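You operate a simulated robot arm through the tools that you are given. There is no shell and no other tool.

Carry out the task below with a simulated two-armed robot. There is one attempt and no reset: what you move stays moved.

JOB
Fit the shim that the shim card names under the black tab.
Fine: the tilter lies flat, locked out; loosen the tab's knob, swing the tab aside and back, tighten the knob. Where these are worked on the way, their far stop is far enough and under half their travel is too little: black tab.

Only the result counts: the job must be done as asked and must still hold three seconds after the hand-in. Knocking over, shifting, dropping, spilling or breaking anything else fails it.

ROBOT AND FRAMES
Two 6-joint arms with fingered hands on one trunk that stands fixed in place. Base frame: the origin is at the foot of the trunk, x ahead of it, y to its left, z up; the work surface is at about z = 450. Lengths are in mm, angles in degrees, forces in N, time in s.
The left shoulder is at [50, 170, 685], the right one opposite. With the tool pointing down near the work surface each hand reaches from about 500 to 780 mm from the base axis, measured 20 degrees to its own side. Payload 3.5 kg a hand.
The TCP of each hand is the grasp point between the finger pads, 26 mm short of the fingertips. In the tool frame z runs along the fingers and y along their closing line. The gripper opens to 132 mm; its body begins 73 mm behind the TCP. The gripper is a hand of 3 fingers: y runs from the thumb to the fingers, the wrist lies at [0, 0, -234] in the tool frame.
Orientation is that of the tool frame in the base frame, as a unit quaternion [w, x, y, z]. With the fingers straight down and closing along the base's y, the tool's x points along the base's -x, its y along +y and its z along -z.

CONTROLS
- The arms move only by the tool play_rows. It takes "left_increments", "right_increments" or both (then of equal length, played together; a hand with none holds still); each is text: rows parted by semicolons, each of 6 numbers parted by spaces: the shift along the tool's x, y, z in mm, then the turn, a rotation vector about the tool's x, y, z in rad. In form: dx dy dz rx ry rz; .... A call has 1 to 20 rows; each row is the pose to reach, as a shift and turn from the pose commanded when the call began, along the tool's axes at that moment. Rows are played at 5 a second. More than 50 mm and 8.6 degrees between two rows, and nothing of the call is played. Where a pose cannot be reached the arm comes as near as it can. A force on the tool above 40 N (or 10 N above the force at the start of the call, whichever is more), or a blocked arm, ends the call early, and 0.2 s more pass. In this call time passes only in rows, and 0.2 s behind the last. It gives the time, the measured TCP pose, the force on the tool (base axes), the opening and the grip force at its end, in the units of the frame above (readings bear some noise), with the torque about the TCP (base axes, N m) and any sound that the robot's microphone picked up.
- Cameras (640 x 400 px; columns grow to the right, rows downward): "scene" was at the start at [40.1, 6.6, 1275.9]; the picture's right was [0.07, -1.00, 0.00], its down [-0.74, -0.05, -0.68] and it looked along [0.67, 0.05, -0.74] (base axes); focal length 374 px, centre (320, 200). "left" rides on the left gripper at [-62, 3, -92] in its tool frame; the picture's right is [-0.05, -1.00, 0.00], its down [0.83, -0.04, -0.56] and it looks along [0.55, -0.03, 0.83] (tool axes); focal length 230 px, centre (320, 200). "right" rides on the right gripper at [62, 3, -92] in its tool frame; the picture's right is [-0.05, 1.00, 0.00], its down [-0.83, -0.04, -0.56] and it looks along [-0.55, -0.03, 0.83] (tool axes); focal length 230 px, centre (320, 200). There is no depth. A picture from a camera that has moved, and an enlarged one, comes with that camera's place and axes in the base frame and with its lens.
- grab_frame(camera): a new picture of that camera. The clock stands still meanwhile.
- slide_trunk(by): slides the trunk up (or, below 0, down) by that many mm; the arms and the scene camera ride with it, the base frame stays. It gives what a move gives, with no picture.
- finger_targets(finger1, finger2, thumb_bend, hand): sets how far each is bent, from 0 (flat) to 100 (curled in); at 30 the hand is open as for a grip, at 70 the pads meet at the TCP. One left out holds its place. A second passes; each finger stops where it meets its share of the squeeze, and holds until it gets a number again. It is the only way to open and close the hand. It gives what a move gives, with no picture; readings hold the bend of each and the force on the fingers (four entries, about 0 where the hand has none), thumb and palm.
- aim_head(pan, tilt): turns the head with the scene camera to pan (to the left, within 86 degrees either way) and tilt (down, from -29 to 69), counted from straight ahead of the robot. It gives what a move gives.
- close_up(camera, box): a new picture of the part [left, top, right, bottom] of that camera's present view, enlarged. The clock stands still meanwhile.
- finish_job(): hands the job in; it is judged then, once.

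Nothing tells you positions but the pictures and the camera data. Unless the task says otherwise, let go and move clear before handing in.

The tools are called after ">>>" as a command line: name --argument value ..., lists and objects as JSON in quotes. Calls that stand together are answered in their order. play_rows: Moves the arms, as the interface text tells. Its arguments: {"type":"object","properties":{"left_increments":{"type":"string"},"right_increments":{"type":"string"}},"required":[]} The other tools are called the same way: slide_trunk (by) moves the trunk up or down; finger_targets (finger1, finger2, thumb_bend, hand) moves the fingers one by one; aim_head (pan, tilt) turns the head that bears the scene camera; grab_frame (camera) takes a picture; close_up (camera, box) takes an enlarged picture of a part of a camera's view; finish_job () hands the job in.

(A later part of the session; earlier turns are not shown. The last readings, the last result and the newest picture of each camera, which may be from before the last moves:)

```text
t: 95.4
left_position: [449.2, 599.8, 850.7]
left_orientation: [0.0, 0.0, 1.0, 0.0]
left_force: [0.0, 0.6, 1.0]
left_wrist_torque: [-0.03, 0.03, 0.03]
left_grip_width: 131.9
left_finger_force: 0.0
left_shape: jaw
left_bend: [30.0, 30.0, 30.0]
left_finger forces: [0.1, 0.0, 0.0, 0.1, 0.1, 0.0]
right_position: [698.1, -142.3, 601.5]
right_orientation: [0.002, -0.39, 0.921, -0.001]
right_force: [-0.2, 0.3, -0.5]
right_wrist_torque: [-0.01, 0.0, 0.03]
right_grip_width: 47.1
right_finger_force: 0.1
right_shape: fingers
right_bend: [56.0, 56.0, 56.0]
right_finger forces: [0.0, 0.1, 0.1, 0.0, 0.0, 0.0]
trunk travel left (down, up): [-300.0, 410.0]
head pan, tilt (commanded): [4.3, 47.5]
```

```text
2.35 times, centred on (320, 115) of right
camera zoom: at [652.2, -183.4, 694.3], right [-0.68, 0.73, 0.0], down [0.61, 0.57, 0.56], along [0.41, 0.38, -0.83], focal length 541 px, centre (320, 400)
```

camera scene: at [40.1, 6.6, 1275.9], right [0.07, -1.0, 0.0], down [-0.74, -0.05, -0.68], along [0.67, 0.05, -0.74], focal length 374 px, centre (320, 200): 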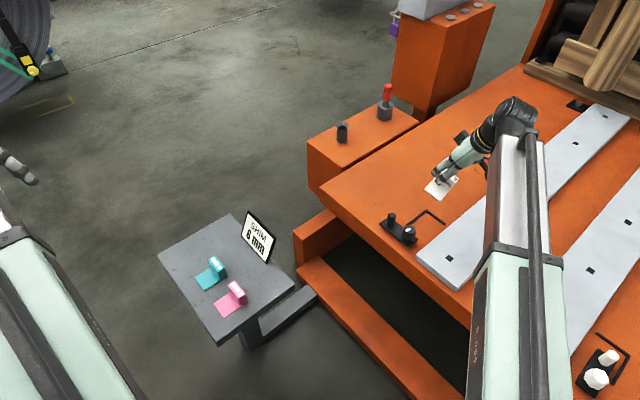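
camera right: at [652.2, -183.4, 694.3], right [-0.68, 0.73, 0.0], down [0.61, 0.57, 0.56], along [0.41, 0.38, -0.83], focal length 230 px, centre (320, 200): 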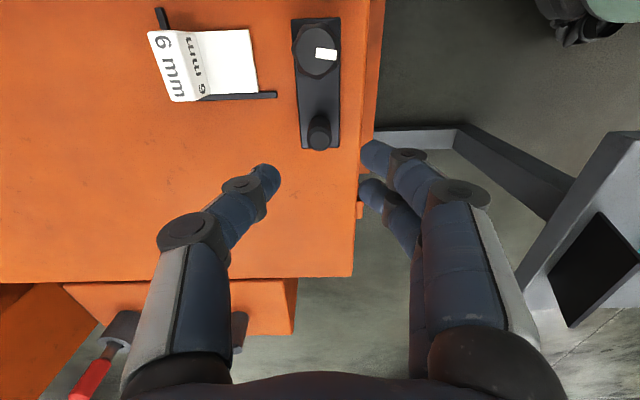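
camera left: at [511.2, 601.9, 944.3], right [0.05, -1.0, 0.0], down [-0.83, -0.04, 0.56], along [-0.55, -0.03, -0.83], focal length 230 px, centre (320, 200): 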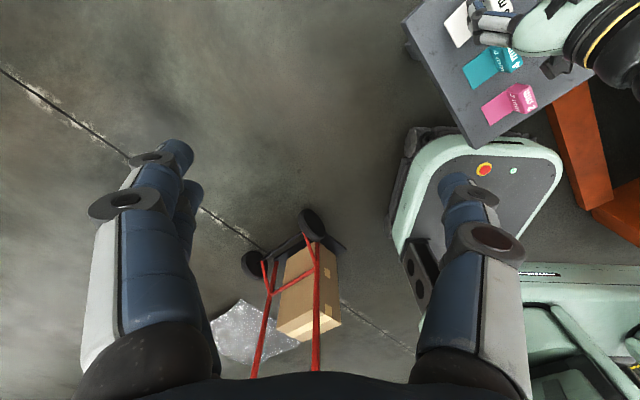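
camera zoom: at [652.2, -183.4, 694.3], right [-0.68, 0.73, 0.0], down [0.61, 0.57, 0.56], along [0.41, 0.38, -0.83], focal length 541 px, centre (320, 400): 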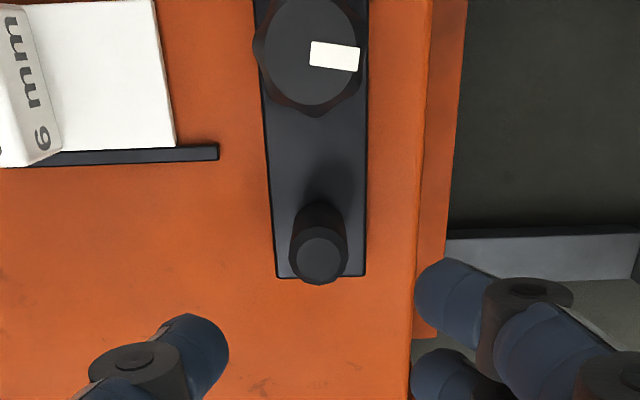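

Post is centred (2.5 mm fore, 1.5 mm side). I descend around it and grip.

>>> finger_targets --hand "right" --finger1 54 --finger2 54 --thumb_bend 54

>>> play_rows --right_increments "-2.5 -1.5 20 0 0 0; -2.5 -1.5 45 0 0 0; -2.5 -1.5 65 0 0 0; -2.5 -1.5 82 0 0 0; -2.5 -1.5 94 0 0 0; -2.5 -1.5 102 0 0 0; -2.5 -1.5 102 0 0 0"

>>> finger_targets --hand "right" --finger1 68 --finger2 68 --thumb_bend 68

>>> grab_frame --camera "right"

```text
t: 96.4
left_position: [450.3, 599.4, 850.5]
left_orientation: [0.0, 0.001, 1.0, 0.0]
left_force: [0.0, -0.5, 0.3]
left_wrist_torque: [0.03, -0.03, 0.0]
left_grip_width: 131.9
left_finger_force: 0.1
left_shape: jaw
left_bend: [30.0, 30.0, 30.0]
left_finger forces: [0.1, 0.1, 0.0, 0.0, 0.1, 0.0]
right_position: [698.2, -142.6, 601.4]
right_orientation: [0.002, -0.389, 0.921, -0.001]
right_force: [0.3, 0.4, 0.2]
right_wrist_torque: [-0.01, 0.02, -0.03]
right_grip_width: 53.8
right_finger_force: 0.0
right_shape: fingers
right_bend: [54.0, 54.0, 54.0]
right_finger forces: [0.0, 0.0, 0.0, 0.0, 0.0, 0.0]
trunk travel left (down, up): [-300.0, 410.0]
head pan, tilt (commanded): [4.3, 47.5]
```

```text
t: 98.0
left_position: [449.1, 599.0, 851.4]
left_orientation: [0.0, 0.001, 1.0, 0.0]
left_force: [-0.2, 0.4, -0.2]
left_wrist_torque: [0.0, -0.01, 0.01]
left_grip_width: 131.6
left_finger_force: 0.1
left_shape: jaw
left_bend: [30.0, 30.0, 30.0]
left_finger forces: [0.1, 0.0, 0.0, 0.1, 0.0, 0.1]
right_position: [702.2, -140.0, 499.9]
right_orientation: [0.002, -0.39, 0.921, -0.001]
right_force: [0.5, -0.5, 0.4]
right_wrist_torque: [-0.02, 0.01, 0.01]
right_grip_width: 53.8
right_finger_force: 0.1
right_shape: fingers
right_bend: [54.0, 54.0, 54.0]
right_finger forces: [0.1, 0.0, 0.0, 0.1, 0.0, 0.0]
trunk travel left (down, up): [-300.0, 410.0]
head pan, tilt (commanded): [4.3, 47.5]
```

```text
t: 99.0
left_position: [449.8, 599.6, 851.8]
left_orientation: [0.0, 0.001, 1.0, 0.0]
left_force: [0.2, -0.3, 0.0]
left_wrist_torque: [0.02, 0.02, -0.04]
left_grip_width: 132.1
left_finger_force: 0.0
left_shape: jaw
left_bend: [30.0, 30.0, 30.0]
left_finger forces: [0.0, 0.0, 0.1, 0.1, 0.0, 0.0]
right_position: [703.2, -140.6, 498.5]
right_orientation: [0.002, -0.39, 0.921, -0.002]
right_force: [0.9, -0.5, -0.9]
right_wrist_torque: [-0.05, 0.0, 0.01]
right_grip_width: 19.2
right_finger_force: 3.5
right_shape: fingers
right_bend: [65.0, 66.0, 66.0]
right_finger forces: [1.7, 1.2, 0.1, 0.1, 3.6, 0.0]
trunk travel left (down, up): [-300.0, 410.0]
head pan, tilt (commanded): [4.3, 47.5]
```

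```text
taken
camera right: at [657.1, -181.5, 591.1], right [-0.68, 0.73, 0.0], down [0.61, 0.57, 0.56], along [0.41, 0.38, -0.83], focal length 230 px, centre (320, 200)
```

right: 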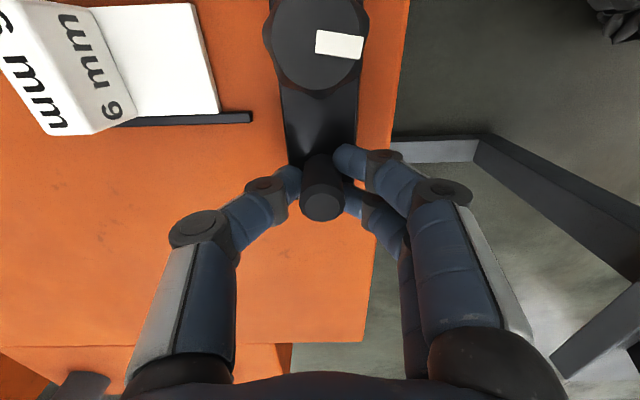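

The post is held. I swing the tab back clockwise, first ~41°, and check before it comes over the shim.

>>> play_rows --right_increments "0.8 -7.5 0 0 0 0.12; 2.5 -14.9 0 0 0 0.24; 5.1 -22 0 0 0 0.36; 8.5 -28.7 0 0 0 0.48; 12.7 -35.1 0 0 0 0.6; 17.6 -40.8 0 0 0 0.72; 17.6 -40.8 0 0 0 0.72"

>>> grab_frame --camera "right"

>>> close_up --camera "scene" --box '[380, 170, 480, 260]'

```text
t: 100.6
left_position: [450.3, 599.2, 852.1]
left_orientation: [0.0, 0.001, 1.0, 0.001]
left_force: [-0.5, 0.0, -0.6]
left_wrist_torque: [-0.02, -0.02, -0.01]
left_grip_width: 132.0
left_finger_force: 0.0
left_shape: jaw
left_bend: [30.0, 30.0, 30.0]
left_finger forces: [0.0, 0.0, 0.1, 0.0, 0.1, 0.0]
right_position: [720.4, -181.2, 498.7]
right_orientation: [0.002, -0.04, 0.999, -0.001]
right_force: [3.0, 2.1, -1.3]
right_wrist_torque: [0.04, -0.07, 0.0]
right_grip_width: 18.9
right_finger_force: 3.9
right_shape: fingers
right_bend: [65.0, 66.0, 66.0]
right_finger forces: [1.7, 2.6, 0.0, 0.0, 3.3, 0.0]
trunk travel left (down, up): [-300.0, 410.0]
head pan, tilt (commanded): [4.3, 47.5]
```

```text
taken
camera right: at [657.6, -182.3, 590.7], right [-0.03, 1.0, 0.0], down [0.83, 0.02, 0.56], along [0.56, 0.01, -0.83], focal length 230 px, centre (320, 200)
```

right: 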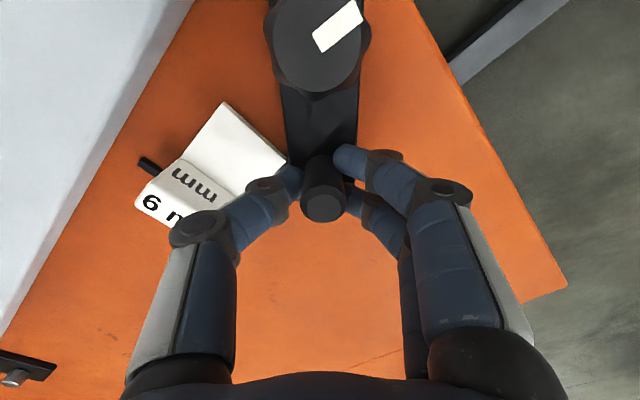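

```text
4.44 times, centred on (430, 215) of scene
camera zoom: at [40.2, 6.6, 1275.9], right [0.07, -1.0, 0.0], down [-0.74, -0.05, -0.68], along [0.67, 0.05, -0.74], focal length 1661 px, centre (-169, 133)
```

zoom: 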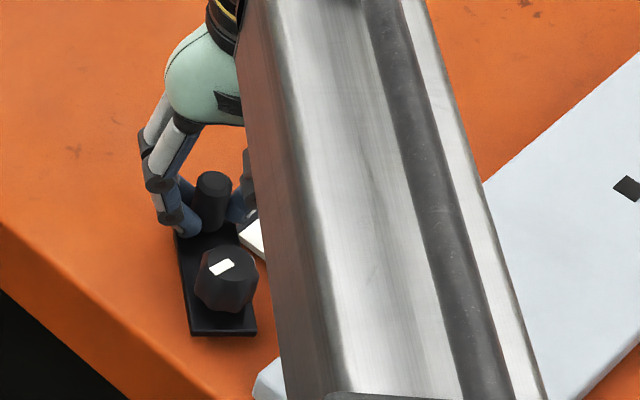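

The tab has swung back ~41° and its edge is just reaching the plate's corner. I check the heights there.

>>> close_up --camera "right" --box '[200, 90, 340, 220]'

>>> close_up --camera "scene" --box '[410, 200, 450, 245]'

```text
3.08 times, centred on (270, 155) of right
camera zoom: at [657.6, -182.3, 590.7], right [-0.03, 1.0, 0.0], down [0.83, 0.02, 0.56], along [0.56, 0.01, -0.83], focal length 708 px, centre (474, 338)
```

zoom: 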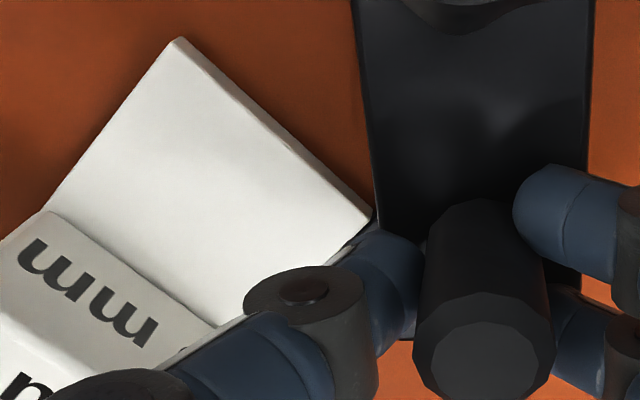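

```text
8.89 times, centred on (430, 222) of scene
camera zoom: at [40.2, 6.6, 1275.9], right [0.07, -1.0, 0.0], down [-0.74, -0.05, -0.68], along [0.67, 0.05, -0.74], focal length 3322 px, centre (-658, 0)
```

zoom: 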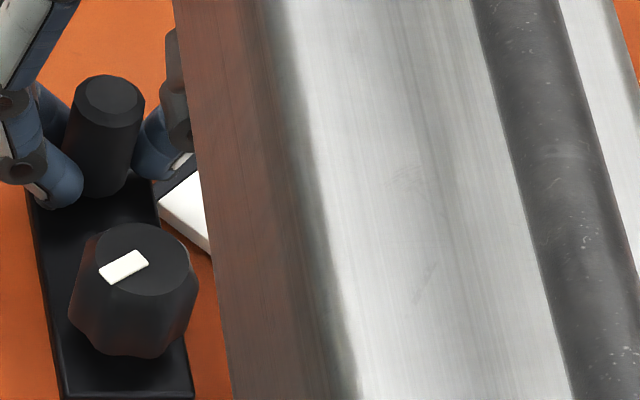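

The plate's corner is right at the tab edge. I advance a small 4° step to see whether the tab passes over it.

>>> play_rows --right_increments "0.1 -2.2 0 0 0 0.035; 0.2 -4.4 0 0 0 0.07; 0.2 -4.4 0 0 0 0.07"

>>> close_up --camera "right" --box '[200, 90, 340, 220]'

```text
t: 101.4
left_position: [449.7, 599.3, 851.0]
left_orientation: [0.0, 0.0, 1.0, 0.0]
left_force: [0.5, 0.7, -0.3]
left_wrist_torque: [-0.04, 0.01, -0.04]
left_grip_width: 131.8
left_finger_force: 0.0
left_shape: jaw
left_bend: [30.0, 30.0, 30.0]
left_finger forces: [0.0, 0.0, 0.0, 0.0, 0.0, 0.0]
right_position: [719.7, -185.7, 497.9]
right_orientation: [0.002, -0.005, 1.0, 0.0]
right_force: [3.5, 0.8, -2.2]
right_wrist_torque: [0.01, -0.11, -0.04]
right_grip_width: 18.9
right_finger_force: 3.4
right_shape: fingers
right_bend: [65.0, 66.0, 66.0]
right_finger forces: [1.6, 2.9, 0.1, 0.1, 3.1, 0.1]
trunk travel left (down, up): [-300.0, 410.0]
head pan, tilt (commanded): [4.3, 47.5]
```

```text
3.08 times, centred on (270, 155) of right
camera zoom: at [657.6, -182.8, 591.1], right [0.04, 1.0, 0.0], down [0.83, -0.03, 0.56], along [0.56, -0.02, -0.83], focal length 708 px, centre (474, 338)
```

zoom: 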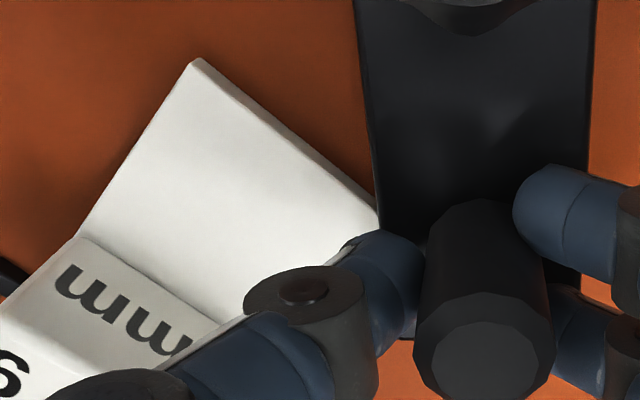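

The tab passes over the plate with negligible force. I continue the swing toward its home direction.

>>> play_rows --right_increments "-0.3 -7.5 0 0 0 0.12; 1.3 -14.9 0 0 0 0.24; 3.8 -22.1 0 0 0 0.36; 3.8 -22.1 0 0 0 0.36"

>>> grab_frame --camera "right"

```text
t: 102.4
left_position: [448.8, 598.9, 851.4]
left_orientation: [0.001, 0.001, 1.0, -0.001]
left_force: [0.6, -0.2, 0.0]
left_wrist_torque: [0.01, 0.03, 0.0]
left_grip_width: 132.0
left_finger_force: 0.1
left_shape: jaw
left_bend: [30.0, 30.0, 30.0]
left_finger forces: [0.0, 0.0, 0.0, 0.0, 0.1, 0.0]
right_position: [715.9, -208.2, 498.2]
right_orientation: [0.002, 0.175, 0.985, 0.001]
right_force: [-3.0, 2.9, -0.3]
right_wrist_torque: [0.03, 0.07, 0.0]
right_grip_width: 19.2
right_finger_force: 4.0
right_shape: fingers
right_bend: [65.0, 66.0, 67.0]
right_finger forces: [3.8, 1.2, 0.1, 0.0, 3.2, 0.0]
trunk travel left (down, up): [-300.0, 410.0]
head pan, tilt (commanded): [4.3, 47.5]
```

```text
taken
camera right: at [658.7, -183.3, 590.7], right [0.39, 0.92, 0.0], down [0.76, -0.33, 0.56], along [0.51, -0.22, -0.83], focal length 230 px, centre (320, 200)
```

right: 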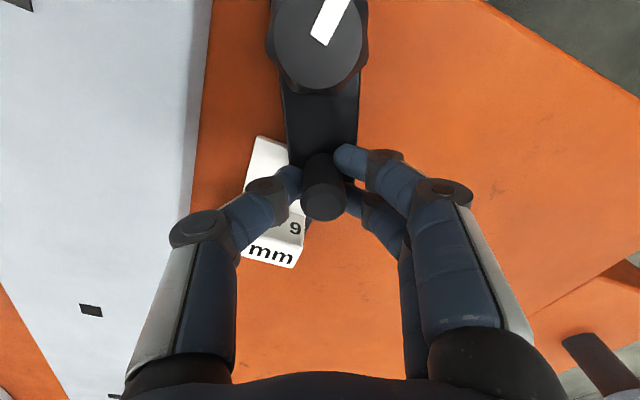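

Smooth so far, with the thumb well clear of the block and rail. I finish the swing to the tab's home direction (~24° more).

>>> play_rows --right_increments "0.9 -4.4 0 0 0 0.07; 1.7 -8.8 0 0 0 0.14; 2.7 -13.1 0 0 0 0.21; 3.9 -17.4 0 0 0 0.28; 5.4 -21.6 0 0 0 0.35; 7.2 -25.7 0 0 0 0.42; 7.2 -25.7 0 0 0 0.42"

>>> grab_frame --camera "right"

>>> close_up --camera "scene" --box '[380, 170, 480, 260]'

```text
t: 104.0
left_position: [451.0, 599.6, 851.1]
left_orientation: [0.0, 0.0, 1.0, 0.0]
left_force: [0.9, -0.2, 0.4]
left_wrist_torque: [-0.03, 0.0, 0.02]
left_grip_width: 131.9
left_finger_force: 0.0
left_shape: jaw
left_bend: [30.0, 30.0, 30.0]
left_finger forces: [0.1, 0.0, 0.1, 0.1, 0.0, 0.1]
right_position: [700.9, -231.5, 497.9]
right_orientation: [0.002, 0.375, 0.927, 0.0]
right_force: [-2.3, 3.1, -0.1]
right_wrist_torque: [0.06, 0.05, 0.02]
right_grip_width: 18.9
right_finger_force: 4.2
right_shape: fingers
right_bend: [65.0, 66.0, 67.0]
right_finger forces: [3.9, 1.2, 0.0, 0.1, 3.2, 0.1]
trunk travel left (down, up): [-300.0, 410.0]
head pan, tilt (commanded): [4.3, 47.5]
```

```text
taken
camera right: at [658.6, -184.2, 590.7], right [0.73, 0.68, 0.0], down [0.56, -0.61, 0.56], along [0.38, -0.41, -0.83], focal length 230 px, centre (320, 200)
```

right: 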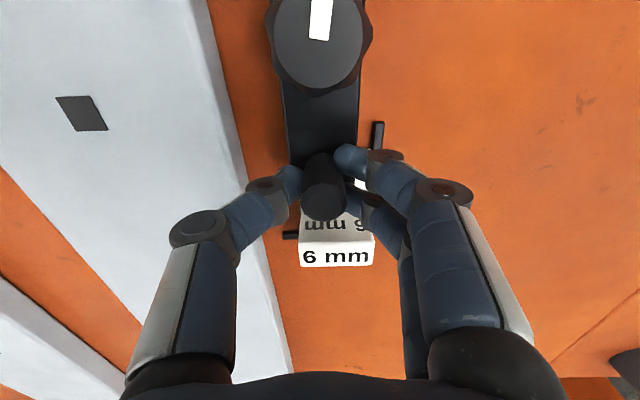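

```text
4.44 times, centred on (430, 215) of scene
camera zoom: at [40.0, 6.8, 1275.9], right [0.07, -1.0, 0.0], down [-0.74, -0.05, -0.68], along [0.67, 0.05, -0.74], focal length 1661 px, centre (-169, 133)
```

zoom: 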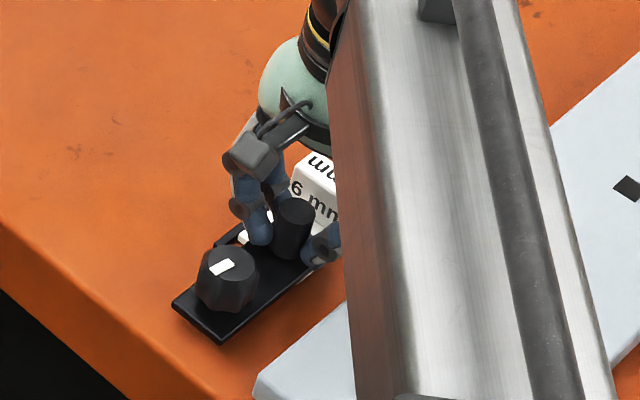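

The tab is back at its home angle (≈ −44°). I nudge 2–3° further to feel for its home stop.

>>> play_rows --right_increments "0 -1.5 0 0 0 0.025; 0.1 -3 0 0 0 0.05; 0.1 -3 0 0 0 0.05"

>>> close_up --camera "right" --box '[220, 0, 420, 280]'

```text
t: 104.8
left_position: [450.2, 600.1, 851.7]
left_orientation: [0.0, -0.001, 1.0, 0.0]
left_force: [0.3, -0.2, 0.3]
left_wrist_torque: [0.0, -0.02, 0.02]
left_grip_width: 131.7
left_finger_force: 0.0
left_shape: jaw
left_bend: [30.0, 30.0, 30.0]
left_finger forces: [0.1, 0.0, 0.0, 0.0, 0.0, 0.1]
right_position: [697.9, -232.2, 498.4]
right_orientation: [0.003, 0.397, 0.918, 0.001]
right_force: [1.9, 6.8, -0.2]
right_wrist_torque: [0.15, -0.05, 0.03]
right_grip_width: 19.4
right_finger_force: 4.7
right_shape: fingers
right_bend: [64.0, 65.0, 67.0]
right_finger forces: [5.9, 2.3, 0.0, 0.0, 1.2, 0.1]
trunk travel left (down, up): [-300.0, 410.0]
head pan, tilt (commanded): [4.3, 47.5]
```

```text
1.43 times, centred on (320, 140) of right
camera zoom: at [658.7, -183.9, 591.3], right [0.76, 0.64, 0.0], down [0.53, -0.64, 0.56], along [0.36, -0.42, -0.83], focal length 329 px, centre (320, 286)
```

zoom: 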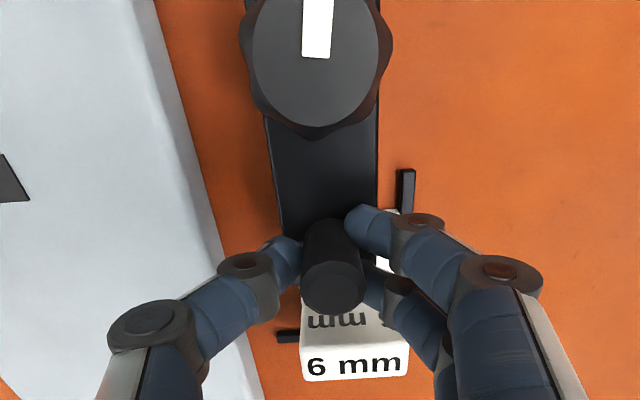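

A firm stop is felt: the tab is home over the shim plate. I ease off, release the post and rise.

>>> play_rows --right_increments "0 1.5 0 0 0 -0.025; 0 1.5 0 0 0 -0.025"

>>> finger_targets --hand "right" --finger1 59 --finger2 59 --thumb_bend 59

>>> play_rows --right_increments "0 0 -8 0 0 0; 0 0 -20 0 0 0; 0 0 -40 0 0 0; 0 0 -60 0 0 0; 0 0 -60 0 0 0"

>>> grab_frame --camera "right"

>>> close_up --camera "scene" --box '[380, 170, 480, 260]'

```text
t: 105.4
left_position: [448.8, 598.5, 851.9]
left_orientation: [0.0, 0.0, 1.0, 0.001]
left_force: [0.2, -0.3, 0.3]
left_wrist_torque: [0.0, -0.02, 0.0]
left_grip_width: 131.9
left_finger_force: 0.1
left_shape: jaw
left_bend: [30.0, 30.0, 30.0]
left_finger forces: [0.1, 0.1, 0.0, 0.0, 0.0, 0.0]
right_position: [700.9, -230.7, 499.6]
right_orientation: [0.002, 0.386, 0.923, 0.0]
right_force: [0.9, 2.4, -2.0]
right_wrist_torque: [0.04, -0.03, -0.01]
right_grip_width: 18.8
right_finger_force: 4.0
right_shape: fingers
right_bend: [65.0, 65.0, 67.0]
right_finger forces: [3.6, 2.2, 0.0, 0.0, 2.3, 0.0]
trunk travel left (down, up): [-300.0, 410.0]
head pan, tilt (commanded): [4.3, 47.5]
```

```text
t: 106.4
left_position: [449.5, 598.9, 852.2]
left_orientation: [0.0, 0.0, 1.0, 0.0]
left_force: [1.0, -0.5, -0.2]
left_wrist_torque: [0.01, 0.05, -0.02]
left_grip_width: 132.1
left_finger_force: 0.1
left_shape: jaw
left_bend: [30.0, 30.0, 30.0]
left_finger forces: [0.0, 0.1, 0.1, 0.0, 0.0, 0.0]
right_position: [698.9, -230.1, 498.1]
right_orientation: [0.002, 0.387, 0.922, 0.001]
right_force: [0.3, -0.6, 0.0]
right_wrist_torque: [-0.03, 0.02, 0.0]
right_grip_width: 37.4
right_finger_force: 0.0
right_shape: fingers
right_bend: [59.0, 59.0, 59.0]
right_finger forces: [0.0, 0.1, 0.0, 0.1, 0.1, 0.0]
trunk travel left (down, up): [-300.0, 410.0]
head pan, tilt (commanded): [4.3, 47.5]
```

```text
t: 107.6
left_position: [449.9, 599.9, 851.6]
left_orientation: [0.0, 0.001, 1.0, 0.001]
left_force: [-0.1, -0.3, -0.6]
left_wrist_torque: [0.01, 0.03, -0.03]
left_grip_width: 132.0
left_finger_force: 0.1
left_shape: jaw
left_bend: [30.0, 30.0, 30.0]
left_finger forces: [0.0, 0.0, 0.0, 0.0, 0.0, 0.0]
right_position: [698.4, -230.8, 559.4]
right_orientation: [0.002, 0.387, 0.922, 0.001]
right_force: [0.3, 0.4, -0.2]
right_wrist_torque: [0.0, 0.02, -0.01]
right_grip_width: 37.7
right_finger_force: 0.1
right_shape: fingers
right_bend: [59.0, 59.0, 59.0]
right_finger forces: [0.0, 0.1, 0.0, 0.0, 0.1, 0.1]
trunk travel left (down, up): [-300.0, 410.0]
head pan, tilt (commanded): [4.3, 47.5]
```

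```text
taken
camera right: at [657.6, -183.6, 651.2], right [0.75, 0.66, 0.0], down [0.55, -0.62, 0.56], along [0.37, -0.42, -0.83], focal length 230 px, centre (320, 200)
```

right: 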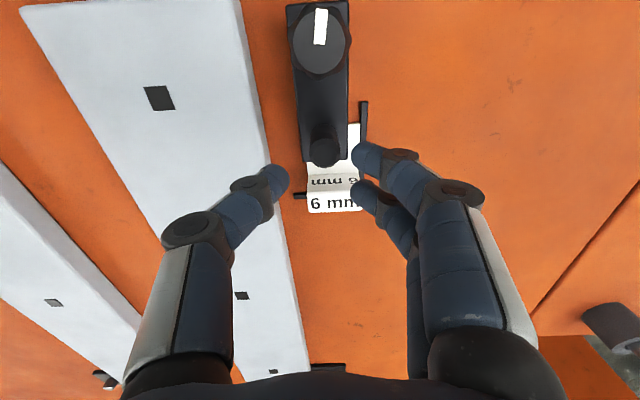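

```text
4.44 times, centred on (430, 215) of scene
camera zoom: at [40.1, 6.6, 1275.9], right [0.07, -1.0, 0.0], down [-0.74, -0.05, -0.68], along [0.67, 0.05, -0.74], focal length 1661 px, centre (-169, 133)
```

zoom: 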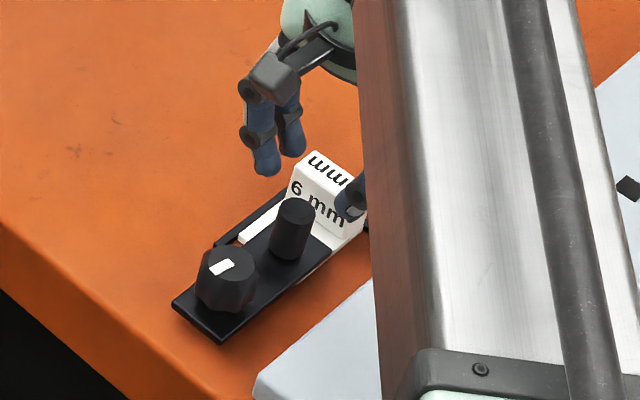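

The tab lies over the shim plate with the grip block outside it. Now I go over the knob (pointer ~180° from its tight direction), starting at yaw +20° so I can turn it clockwise in long strokes.

>>> play_rows --right_increments "6.3 0.3 0 0 0 -0.114; 12.5 0.6 0 0 0 -0.229; 18.8 0.9 0 0 0 -0.343; 25 1.2 0 0 0 -0.457; 31.3 1.6 0 0 0 -0.572; 37.5 1.9 0 0 0 -0.686; 43.8 2.2 0 0 0 -0.8; 50 2.5 0 0 0 -0.914; 56.3 2.8 0 0 0 -1.029; 62.5 3.1 0 0 0 -1.143; 62.5 3.1 0 0 0 -1.143"

>>> finger_targets --hand "right" --finger1 54 --finger2 54 --thumb_bend 57

>>> close_up --camera "right" --box '[200, 80, 440, 280]'

```text
t: 110.0
left_position: [450.1, 600.8, 851.2]
left_orientation: [-0.001, 0.0, 1.0, -0.001]
left_force: [-0.1, -0.4, -0.4]
left_wrist_torque: [0.0, 0.0, -0.01]
left_grip_width: 131.9
left_finger_force: 0.1
left_shape: jaw
left_bend: [30.0, 30.0, 30.0]
left_finger forces: [0.1, 0.1, 0.0, 0.0, 0.1, 0.0]
right_position: [656.8, -183.8, 557.8]
right_orientation: [0.002, -0.175, 0.985, -0.001]
right_force: [0.4, 0.8, -0.5]
right_wrist_torque: [-0.02, -0.01, -0.01]
right_grip_width: 37.1
right_finger_force: 0.1
right_shape: fingers
right_bend: [59.0, 59.0, 59.0]
right_finger forces: [0.1, 0.0, 0.1, 0.0, 0.1, 0.1]
trunk travel left (down, up): [-300.0, 410.0]
head pan, tilt (commanded): [4.3, 47.5]
```

```text
t: 111.0
left_position: [449.5, 599.1, 851.6]
left_orientation: [0.0, 0.001, 1.0, -0.001]
left_force: [-0.1, 0.3, 0.3]
left_wrist_torque: [0.01, -0.04, -0.01]
left_grip_width: 131.7
left_finger_force: 0.1
left_shape: jaw
left_bend: [30.0, 30.0, 30.0]
left_finger forces: [0.0, 0.1, 0.0, 0.0, 0.0, 0.1]
right_position: [658.1, -183.5, 558.6]
right_orientation: [0.002, -0.175, 0.985, -0.001]
right_force: [0.1, 0.0, -0.4]
right_wrist_torque: [-0.01, 0.0, 0.02]
right_grip_width: 50.6
right_finger_force: 0.0
right_shape: fingers
right_bend: [54.0, 54.0, 56.0]
right_finger forces: [0.0, 0.0, 0.1, 0.0, 0.0, 0.1]
trunk travel left (down, up): [-300.0, 410.0]
head pan, tilt (commanded): [4.3, 47.5]
```

```text
2.00 times, centred on (320, 180) of right
camera zoom: at [598.4, -201.6, 650.6], right [-0.29, 0.96, 0.0], down [0.79, 0.24, 0.56], along [0.53, 0.16, -0.83], focal length 460 px, centre (320, 240)
```

zoom: 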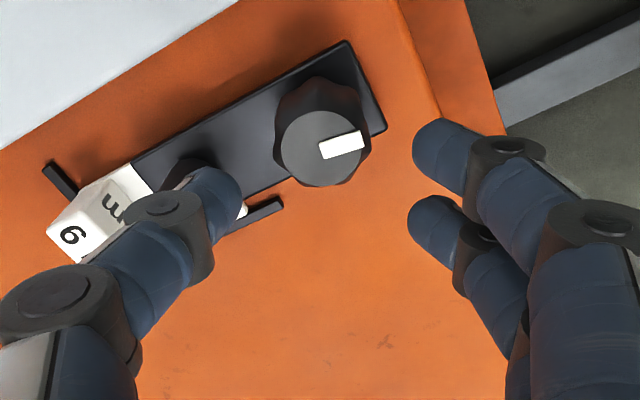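

Knob is centred. I back off to yaw +15° for more clearance to the post, descend and grip the knob.

>>> play_rows --right_increments "0.5 -0.5 10 0 0 0.087; 0.5 -0.5 25 0 0 0.087; 0.5 -0.5 40 0 0 0.087; 0.5 -0.5 52 0 0 0.087; 0.5 -0.5 60.5 0 0 0.087; 0.5 -0.5 60.5 0 0 0.087"

>>> finger_targets --hand "right" --finger1 72 --finger2 72 --thumb_bend 72

>>> grab_frame --camera "right"

```text
t: 112.4
left_position: [449.1, 599.6, 850.9]
left_orientation: [0.001, 0.001, 1.0, 0.001]
left_force: [-0.7, 0.2, -0.2]
left_wrist_torque: [0.02, 0.02, -0.02]
left_grip_width: 131.6
left_finger_force: 0.0
left_shape: jaw
left_bend: [30.0, 30.0, 30.0]
left_finger forces: [0.1, 0.0, 0.0, 0.0, 0.0, 0.1]
right_position: [658.7, -183.8, 499.7]
right_orientation: [0.003, -0.132, 0.991, 0.0]
right_force: [0.1, -0.6, 3.5]
right_wrist_torque: [-0.18, -0.03, 0.04]
right_grip_width: 50.5
right_finger_force: 2.4
right_shape: fingers
right_bend: [54.0, 54.0, 56.0]
right_finger forces: [0.0, 0.1, 0.0, 0.1, 4.9, 0.1]
trunk travel left (down, up): [-300.0, 410.0]
head pan, tilt (commanded): [4.3, 47.5]
```

```text
t: 113.4
left_position: [450.8, 600.4, 851.1]
left_orientation: [-0.001, 0.001, 1.0, 0.0]
left_force: [-0.4, 0.3, 0.5]
left_wrist_torque: [0.01, -0.03, 0.02]
left_grip_width: 131.9
left_finger_force: 0.1
left_shape: jaw
left_bend: [30.0, 30.0, 30.0]
left_finger forces: [0.0, 0.0, 0.0, 0.0, 0.1, 0.0]
right_position: [657.2, -184.6, 497.7]
right_orientation: [0.001, -0.132, 0.991, 0.0]
right_force: [-0.4, 0.4, -11.1]
right_wrist_torque: [-0.11, -0.02, 0.02]
right_grip_width: 28.6
right_finger_force: 16.3
right_shape: fingers
right_bend: [64.0, 65.0, 65.0]
right_finger forces: [9.4, 8.5, 0.0, 0.0, 14.5, 0.1]
trunk travel left (down, up): [-300.0, 410.0]
head pan, tilt (commanded): [4.3, 47.5]
```

```text
taken
camera right: at [597.6, -196.6, 590.0], right [-0.21, 0.98, 0.0], down [0.81, 0.17, 0.56], along [0.55, 0.12, -0.83], focal length 230 px, centre (320, 200)
```

right: 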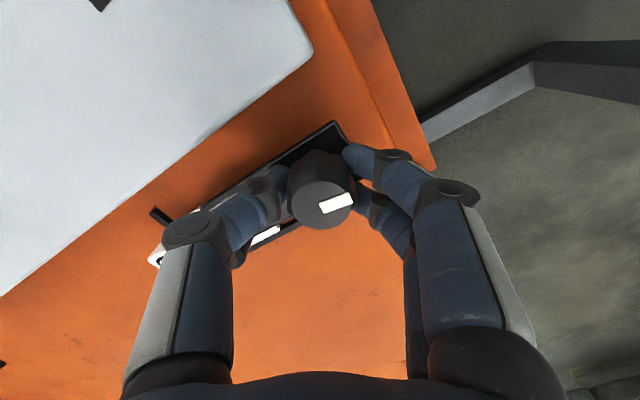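

Firm grip on the knob. I turn it clockwise about 75°.

>>> play_rows --right_increments "0 0 0 0 0 0.1; 0 0 0 0 0 0.2; 0 0 0 0 0 0.3; 0 0 0 0 0 0.4; 0 0 0 0 0 0.5; 0 0 0 0 0 0.6; 0 0 0 0 0 0.7; 0 0 0 0 0 0.8; 0 0 0 0 0 0.9; 0 0 0 0 0 1.0; 0 0 0 0 0 1.1; 0 0 0 0 0 1.2; 0 0 0 0 0 1.3; 0 0 0 0 0 1.3"

>>> grab_frame --camera "right"

```text
t: 116.4
left_position: [450.7, 599.6, 850.8]
left_orientation: [0.0, 0.0, 1.0, 0.0]
left_force: [-0.8, -0.3, 0.2]
left_wrist_torque: [0.04, 0.0, 0.02]
left_grip_width: 131.9
left_finger_force: 0.1
left_shape: jaw
left_bend: [30.0, 30.0, 30.0]
left_finger forces: [0.1, 0.0, 0.0, 0.1, 0.0, 0.1]
right_position: [658.0, -184.1, 496.9]
right_orientation: [0.001, 0.496, 0.868, 0.001]
right_force: [0.9, 1.0, -9.4]
right_wrist_torque: [-0.07, 0.09, -0.01]
right_grip_width: 28.7
right_finger_force: 15.5
right_shape: fingers
right_bend: [65.0, 65.0, 65.0]
right_finger forces: [8.9, 8.3, 0.0, 0.0, 13.2, 0.1]
trunk travel left (down, up): [-300.0, 410.0]
head pan, tilt (commanded): [4.3, 47.5]
```

```text
taken
camera right: at [628.4, -129.5, 589.8], right [0.89, 0.46, 0.0], down [0.38, -0.74, 0.56], along [0.26, -0.49, -0.83], focal length 230 px, centre (320, 200)
```

right: 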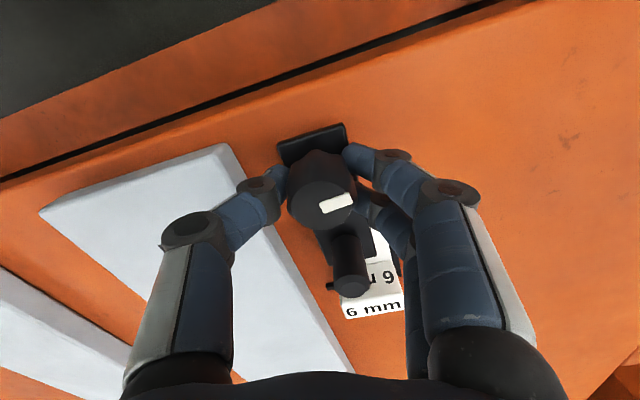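

The knob followed through 75° with low torque. I release, lift, turn back to yaw +15° and take a second bite.

>>> finger_targets --hand "right" --finger1 56 --finger2 56 --thumb_bend 58

>>> play_rows --right_increments "0 0 -10 0 0 0; 0 0 -25 0 0 0; 0 0 -40 0 0 0; 0 0 -50 0 0 0; 0 0 -50 0 0 -0.13; 0 0 -50 0 0 -0.26; 0 0 -50 0 0 -0.39; 0 0 -50 0 0 -0.52; 0 0 -50 0 0 -0.65; 0 0 -50 0 0 -0.78; 0 0 -50 0 0 -0.91; 0 0 -50 0 0 -1.04; 0 0 -50 0 0 -1.17; 0 0 -50 0 0 -1.3; 0 0 -50 0 0 -1.3"

>>> close_up --camera "right" --box '[200, 80, 440, 280]'

```text
t: 117.4
left_position: [449.5, 598.0, 851.8]
left_orientation: [0.001, 0.0, 1.0, 0.0]
left_force: [-0.7, 0.4, 0.2]
left_wrist_torque: [0.0, 0.01, 0.01]
left_grip_width: 132.0
left_finger_force: 0.0
left_shape: jaw
left_bend: [30.0, 30.0, 30.0]
left_finger forces: [0.1, 0.0, 0.0, 0.0, 0.0, 0.0]
right_position: [656.9, -184.7, 496.8]
right_orientation: [0.001, 0.495, 0.869, 0.001]
right_force: [-0.7, 1.0, -1.1]
right_wrist_torque: [0.01, -0.05, -0.01]
right_grip_width: 45.6
right_finger_force: 0.0
right_shape: fingers
right_bend: [56.0, 56.0, 57.0]
right_finger forces: [0.0, 0.0, 0.1, 0.0, 0.0, 0.1]
trunk travel left (down, up): [-300.0, 410.0]
head pan, tilt (commanded): [4.3, 47.5]
```

```text
t: 120.6
left_position: [448.8, 598.9, 852.8]
left_orientation: [0.0, 0.0, 1.0, 0.0]
left_force: [-0.2, 0.3, 1.1]
left_wrist_torque: [0.04, -0.03, 0.03]
left_grip_width: 131.7
left_finger_force: 0.0
left_shape: jaw
left_bend: [30.0, 30.0, 30.0]
left_finger forces: [0.1, 0.1, 0.0, 0.1, 0.1, 0.0]
right_position: [657.0, -185.1, 549.2]
right_orientation: [0.001, -0.132, 0.991, 0.0]
right_force: [-0.1, 0.1, 0.8]
right_wrist_torque: [0.0, 0.03, 0.01]
right_grip_width: 45.7
right_finger_force: 0.1
right_shape: fingers
right_bend: [56.0, 56.0, 57.0]
right_finger forces: [0.0, 0.0, 0.0, 0.0, 0.1, 0.0]
trunk travel left (down, up): [-300.0, 410.0]
head pan, tilt (commanded): [4.3, 47.5]
```

```text
2.00 times, centred on (320, 180) of right
camera zoom: at [596.2, -197.1, 640.7], right [-0.21, 0.98, 0.0], down [0.81, 0.18, 0.56], along [0.55, 0.12, -0.83], focal length 460 px, centre (320, 240)
```

zoom: 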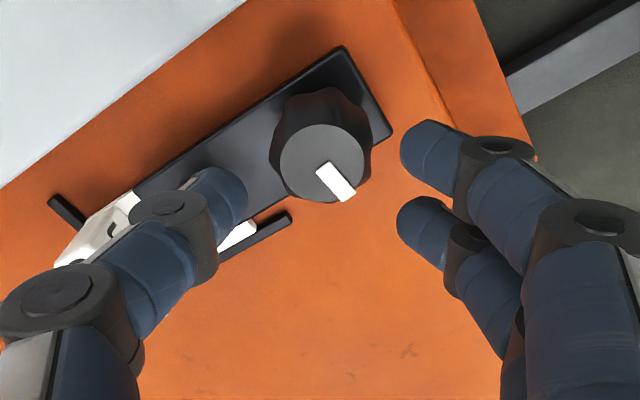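

The pointer is now ~84° short of its original tight direction. I grip again and turn on clockwise, watching for resistance.

>>> play_rows --right_increments "1 0 12 0 0 0; 1 0 25 0 0 0; 1 0 38 0 0 0; 1 0 51 0 0 0; 1 0 51 0 0 0"

>>> finger_targets --hand "right" --finger1 74 --finger2 74 --thumb_bend 74

>>> play_rows --right_increments "0 0 0 0 0 0.1; 0 0 0 0 0 0.2; 0 0 0 0 0 0.3; 0 0 0 0 0 0.4; 0 0 0 0 0 0.5; 0 0 0 0 0 0.6; 0 0 0 0 0 0.7; 0 0 0 0 0 0.8; 0 0 0 0 0 0.9; 0 0 0 0 0 1.0; 0 0 0 0 0 1.1; 0 0 0 0 0 1.2; 0 0 0 0 0 1.3; 0 0 0 0 0 1.3"

>>> grab_frame --camera "right"

```text
t: 121.8
left_position: [448.3, 598.4, 851.5]
left_orientation: [0.0, 0.0, 1.0, 0.0]
left_force: [-0.8, -0.5, -0.3]
left_wrist_torque: [0.0, 0.0, 0.03]
left_grip_width: 132.0
left_finger_force: 0.0
left_shape: jaw
left_bend: [30.0, 30.0, 30.0]
left_finger forces: [0.0, 0.1, 0.1, 0.0, 0.0, 0.0]
right_position: [657.3, -185.1, 498.1]
right_orientation: [0.003, -0.131, 0.991, 0.0]
right_force: [0.2, -0.3, 9.7]
right_wrist_torque: [-0.3, -0.07, 0.01]
right_grip_width: 45.4
right_finger_force: 5.1
right_shape: fingers
right_bend: [56.0, 56.0, 57.0]
right_finger forces: [0.0, 0.0, 0.0, 0.1, 9.6, 0.0]
trunk travel left (down, up): [-300.0, 410.0]
head pan, tilt (commanded): [4.3, 47.5]
```

```text
t: 122.8
left_position: [449.2, 598.1, 850.4]
left_orientation: [0.001, 0.0, 1.0, 0.0]
left_force: [-0.1, 0.1, -0.2]
left_wrist_torque: [0.03, -0.01, 0.0]
left_grip_width: 131.8
left_finger_force: 0.1
left_shape: jaw
left_bend: [30.0, 30.0, 30.0]
left_finger forces: [0.1, 0.0, 0.0, 0.0, 0.1, 0.1]
right_position: [658.2, -184.4, 497.3]
right_orientation: [0.002, -0.132, 0.991, 0.0]
right_force: [4.4, 5.4, -4.3]
right_wrist_torque: [0.32, -0.19, -0.06]
right_grip_width: 28.1
right_finger_force: 18.3
right_shape: fingers
right_bend: [65.0, 59.0, 66.0]
right_finger forces: [10.2, 11.1, 0.0, 0.0, 16.3, 0.0]
trunk travel left (down, up): [-300.0, 410.0]
head pan, tilt (commanded): [4.3, 47.5]
```

```text
t: 125.8
left_position: [449.7, 598.9, 851.3]
left_orientation: [0.0, 0.0, 1.0, -0.001]
left_force: [-0.6, 0.3, 0.0]
left_wrist_torque: [0.03, -0.02, 0.01]
left_grip_width: 131.9
left_finger_force: 0.0
left_shape: jaw
left_bend: [30.0, 30.0, 30.0]
left_finger forces: [0.0, 0.0, 0.0, 0.1, 0.0, 0.0]
right_position: [656.5, -183.2, 495.8]
right_orientation: [0.002, 0.496, 0.868, 0.001]
right_force: [-2.6, 7.0, -3.8]
right_wrist_torque: [0.28, -0.02, 0.48]
right_grip_width: 27.3
right_finger_force: 19.7
right_shape: fingers
right_bend: [66.0, 61.0, 66.0]
right_finger forces: [7.8, 14.7, 0.1, 0.0, 17.2, 0.0]
trunk travel left (down, up): [-300.0, 410.0]
head pan, tilt (commanded): [4.3, 47.5]
```

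```text
taken
camera right: at [627.8, -128.8, 588.9], right [0.89, 0.46, 0.0], down [0.38, -0.74, 0.56], along [0.26, -0.49, -0.83], focal length 230 px, centre (320, 200)
```

right: 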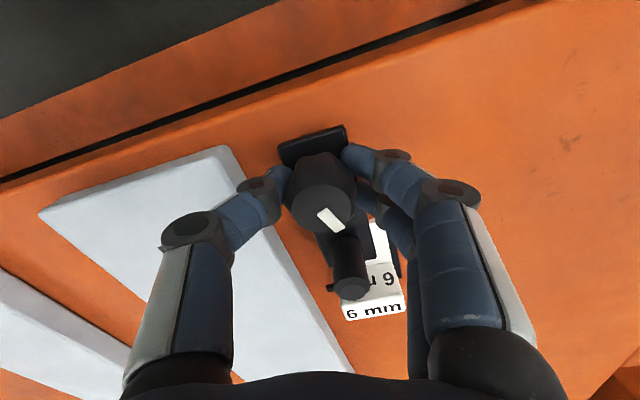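

Resistance has risen (about 0.5 N·m) and the pointer is ~20° short of its original direction. I take a third bite to tighten fully.

>>> finger_targets --hand "right" --finger1 56 --finger2 56 --thumb_bend 58

>>> play_rows --right_increments "0 0 -10 0 0 0; 0 0 -25 0 0 0; 0 0 -40 0 0 0; 0 0 -50 0 0 0; 0 0 -50 0 0 -0.13; 0 0 -50 0 0 -0.26; 0 0 -50 0 0 -0.39; 0 0 -50 0 0 -0.52; 0 0 -50 0 0 -0.65; 0 0 -50 0 0 -0.78; 0 0 -50 0 0 -0.91; 0 0 -50 0 0 -1.04; 0 0 -50 0 0 -1.04"

>>> close_up --camera "right" --box '[200, 80, 440, 280]'

```text
t: 126.8
left_position: [450.4, 600.6, 851.6]
left_orientation: [0.0, 0.0, 1.0, 0.0]
left_force: [-0.4, -0.5, 0.6]
left_wrist_torque: [0.02, 0.01, 0.0]
left_grip_width: 132.0
left_finger_force: 0.0
left_shape: jaw
left_bend: [30.0, 30.0, 30.0]
left_finger forces: [0.0, 0.0, 0.1, 0.1, 0.0, 0.0]
right_position: [656.9, -185.1, 497.4]
right_orientation: [0.002, 0.496, 0.869, 0.001]
right_force: [0.1, 0.4, -0.4]
right_wrist_torque: [0.01, 0.03, -0.01]
right_grip_width: 45.6
right_finger_force: 0.0
right_shape: fingers
right_bend: [56.0, 56.0, 57.0]
right_finger forces: [0.1, 0.0, 0.0, 0.0, 0.0, 0.1]
trunk travel left (down, up): [-300.0, 410.0]
head pan, tilt (commanded): [4.3, 47.5]
```

```text
t: 129.6
left_position: [450.3, 598.1, 851.6]
left_orientation: [0.0, -0.001, 1.0, -0.001]
left_force: [0.4, 0.4, -0.2]
left_wrist_torque: [-0.03, 0.02, -0.01]
left_grip_width: 132.2
left_finger_force: 0.1
left_shape: jaw
left_bend: [30.0, 30.0, 30.0]
left_finger forces: [0.0, 0.0, 0.0, 0.1, 0.0, 0.0]
right_position: [657.4, -184.6, 547.1]
right_orientation: [0.002, -0.002, 1.0, 0.0]
right_force: [0.3, 0.3, -0.4]
right_wrist_torque: [-0.02, 0.0, 0.02]
right_grip_width: 45.5
right_finger_force: 0.0
right_shape: fingers
right_bend: [56.0, 56.0, 57.0]
right_finger forces: [0.1, 0.0, 0.0, 0.0, 0.0, 0.0]
trunk travel left (down, up): [-300.0, 410.0]
head pan, tilt (commanded): [4.3, 47.5]
```

```text
2.00 times, centred on (320, 180) of right
camera zoom: at [594.6, -181.4, 638.6], right [0.05, 1.0, 0.0], down [0.83, -0.04, 0.56], along [0.56, -0.03, -0.83], focal length 460 px, centre (320, 240)
```

zoom: 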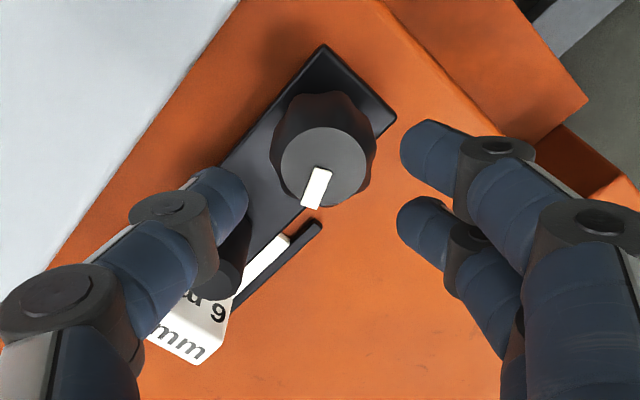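

The pointer is ~25° from the tab axis. I grip more firmly and turn clockwise again.

>>> play_rows --right_increments "1 0 12 0 0 0; 1 0 25 0 0 0; 1 0 38 0 0 0; 1 0 50 0 0 0; 1 0 50 0 0 0"

>>> finger_targets --hand "right" --finger1 80 --finger2 80 --thumb_bend 80

>>> play_rows --right_increments "0 0 0 0 0 0.1; 0 0 0 0 0 0.2; 0 0 0 0 0 0.3; 0 0 0 0 0 0.4; 0 0 0 0 0 0.5; 0 0 0 0 0 0.6; 0 0 0 0 0 0.6"

>>> close_up --camera "right" --box '[220, 120, 420, 300]'

```text
t: 130.8
left_position: [449.8, 599.8, 852.1]
left_orientation: [0.0, 0.0, 1.0, -0.001]
left_force: [0.1, 0.4, -0.4]
left_wrist_torque: [0.0, -0.03, -0.01]
left_grip_width: 131.9
left_finger_force: 0.1
left_shape: jaw
left_bend: [30.0, 30.0, 30.0]
left_finger forces: [0.1, 0.0, 0.0, 0.1, 0.0, 0.0]
right_position: [655.4, -185.4, 497.6]
right_orientation: [0.001, -0.001, 1.0, 0.0]
right_force: [-0.6, -1.3, 0.3]
right_wrist_torque: [0.03, -0.01, 0.01]
right_grip_width: 45.7
right_finger_force: 0.1
right_shape: fingers
right_bend: [56.0, 56.0, 57.0]
right_finger forces: [0.0, 0.1, 0.0, 0.0, 0.1, 0.1]
trunk travel left (down, up): [-300.0, 410.0]
head pan, tilt (commanded): [4.3, 47.5]
```

```text
t: 131.8
left_position: [449.2, 599.3, 850.1]
left_orientation: [0.0, 0.0, 1.0, -0.001]
left_force: [0.0, 0.7, 0.4]
left_wrist_torque: [0.03, -0.01, 0.01]
left_grip_width: 131.8
left_finger_force: 0.1
left_shape: jaw
left_bend: [30.0, 30.0, 30.0]
left_finger forces: [0.0, 0.1, 0.0, 0.1, 0.1, 0.0]
right_position: [654.5, -185.3, 497.2]
right_orientation: [0.001, -0.002, 1.0, 0.0]
right_force: [-5.5, -0.5, -5.2]
right_wrist_torque: [0.4, 0.17, 0.03]
right_grip_width: 30.4
right_finger_force: 26.1
right_shape: fingers
right_bend: [61.0, 60.0, 66.0]
right_finger forces: [15.4, 13.3, 0.0, 0.0, 23.7, 0.0]
trunk travel left (down, up): [-300.0, 410.0]
head pan, tilt (commanded): [4.3, 47.5]
```

```text
t: 132.6
left_position: [450.1, 597.9, 851.6]
left_orientation: [0.0, 0.0, 1.0, 0.001]
left_force: [-0.2, -0.8, 0.0]
left_wrist_torque: [-0.02, 0.01, 0.0]
left_grip_width: 132.1
left_finger_force: 0.1
left_shape: jaw
left_bend: [30.0, 30.0, 30.0]
left_finger forces: [0.0, 0.0, 0.0, 0.1, 0.0, 0.1]
right_position: [649.8, -182.8, 498.0]
right_orientation: [-0.006, 0.131, 0.991, 0.0]
right_force: [-7.9, -0.1, 6.1]
right_wrist_torque: [0.6, 0.1, 0.32]
right_grip_width: 27.1
right_finger_force: 25.9
right_shape: fingers
right_bend: [62.0, 60.0, 67.0]
right_finger forces: [20.6, 12.2, 0.1, 0.0, 20.6, 0.1]
trunk travel left (down, up): [-300.0, 410.0]
head pan, tilt (commanded): [4.3, 47.5]
stopped in row 3 (right hand): the force on the tool passed its limit at 42 N (the readings are from after the stop); the commanded pose is now the measured one
```

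```text
2.22 times, centred on (320, 210) of right
camera zoom: at [592.8, -163.7, 590.0], right [0.31, 0.95, 0.0], down [0.8, -0.26, 0.55], along [0.52, -0.17, -0.84], focal length 511 px, centre (320, 178)
```

zoom: 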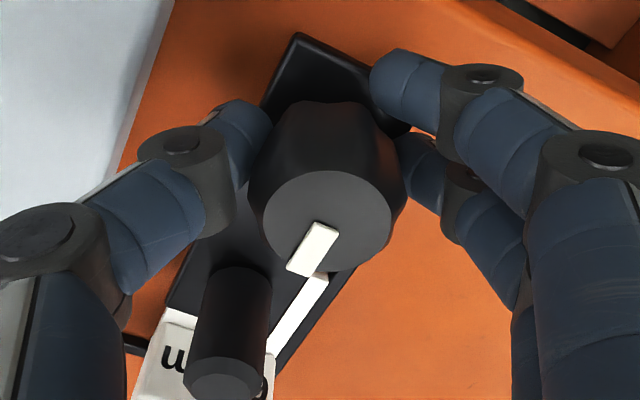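

The pointer is back along the tab axis (≈ −44°, its original tight direction) and the turn stopped on force. I release, lift and inspect.

>>> finger_targets --hand "right" --finger1 56 --finger2 56 --thumb_bend 58

>>> play_rows --right_increments "0 0 -10 0 0 0; 0 0 -25 0 0 0; 0 0 -40 0 0 0; 0 0 -52 0 0 0; 0 0 -52 0 0 0"

>>> close_up --camera "right" --box '[200, 80, 440, 280]'

```text
t: 133.6
left_position: [449.5, 599.4, 851.9]
left_orientation: [-0.001, 0.0, 1.0, 0.0]
left_force: [0.2, 0.4, 0.3]
left_wrist_torque: [0.0, 0.01, -0.01]
left_grip_width: 131.6
left_finger_force: 0.1
left_shape: jaw
left_bend: [30.0, 30.0, 30.0]
left_finger forces: [0.1, 0.1, 0.0, 0.0, 0.0, 0.1]
right_position: [651.0, -182.4, 494.9]
right_orientation: [-0.006, 0.133, 0.991, 0.001]
right_force: [-0.4, 0.2, -0.5]
right_wrist_torque: [-0.02, 0.01, -0.01]
right_grip_width: 45.5
right_finger_force: 0.1
right_shape: fingers
right_bend: [56.0, 56.0, 57.0]
right_finger forces: [0.0, 0.1, 0.0, 0.0, 0.1, 0.0]
trunk travel left (down, up): [-300.0, 410.0]
head pan, tilt (commanded): [4.3, 47.5]
```

```text
t: 134.8
left_position: [450.2, 599.2, 851.9]
left_orientation: [0.0, 0.0, 1.0, 0.0]
left_force: [-0.1, 0.7, 0.1]
left_wrist_torque: [0.03, 0.02, -0.02]
left_grip_width: 132.1
left_finger_force: 0.2
left_shape: jaw
left_bend: [30.0, 30.0, 30.0]
left_finger forces: [0.0, 0.1, 0.0, 0.0, 0.1, 0.0]
right_position: [650.9, -184.2, 547.6]
right_orientation: [-0.004, 0.132, 0.991, 0.0]
right_force: [0.6, -0.7, 0.5]
right_wrist_torque: [0.0, -0.03, -0.02]
right_grip_width: 45.6
right_finger_force: 0.0
right_shape: fingers
right_bend: [56.0, 56.0, 57.0]
right_finger forces: [0.0, 0.1, 0.0, 0.0, 0.0, 0.0]
trunk travel left (down, up): [-300.0, 410.0]
head pan, tilt (commanded): [4.3, 47.5]
```

```text
2.00 times, centred on (320, 180) of right
camera zoom: at [593.8, -164.4, 640.8], right [0.31, 0.95, 0.0], down [0.8, -0.26, 0.55], along [0.52, -0.17, -0.84], focal length 460 px, centre (320, 240)
```

zoom: 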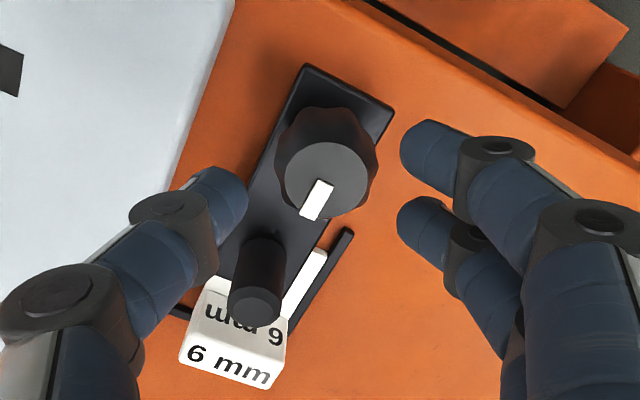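

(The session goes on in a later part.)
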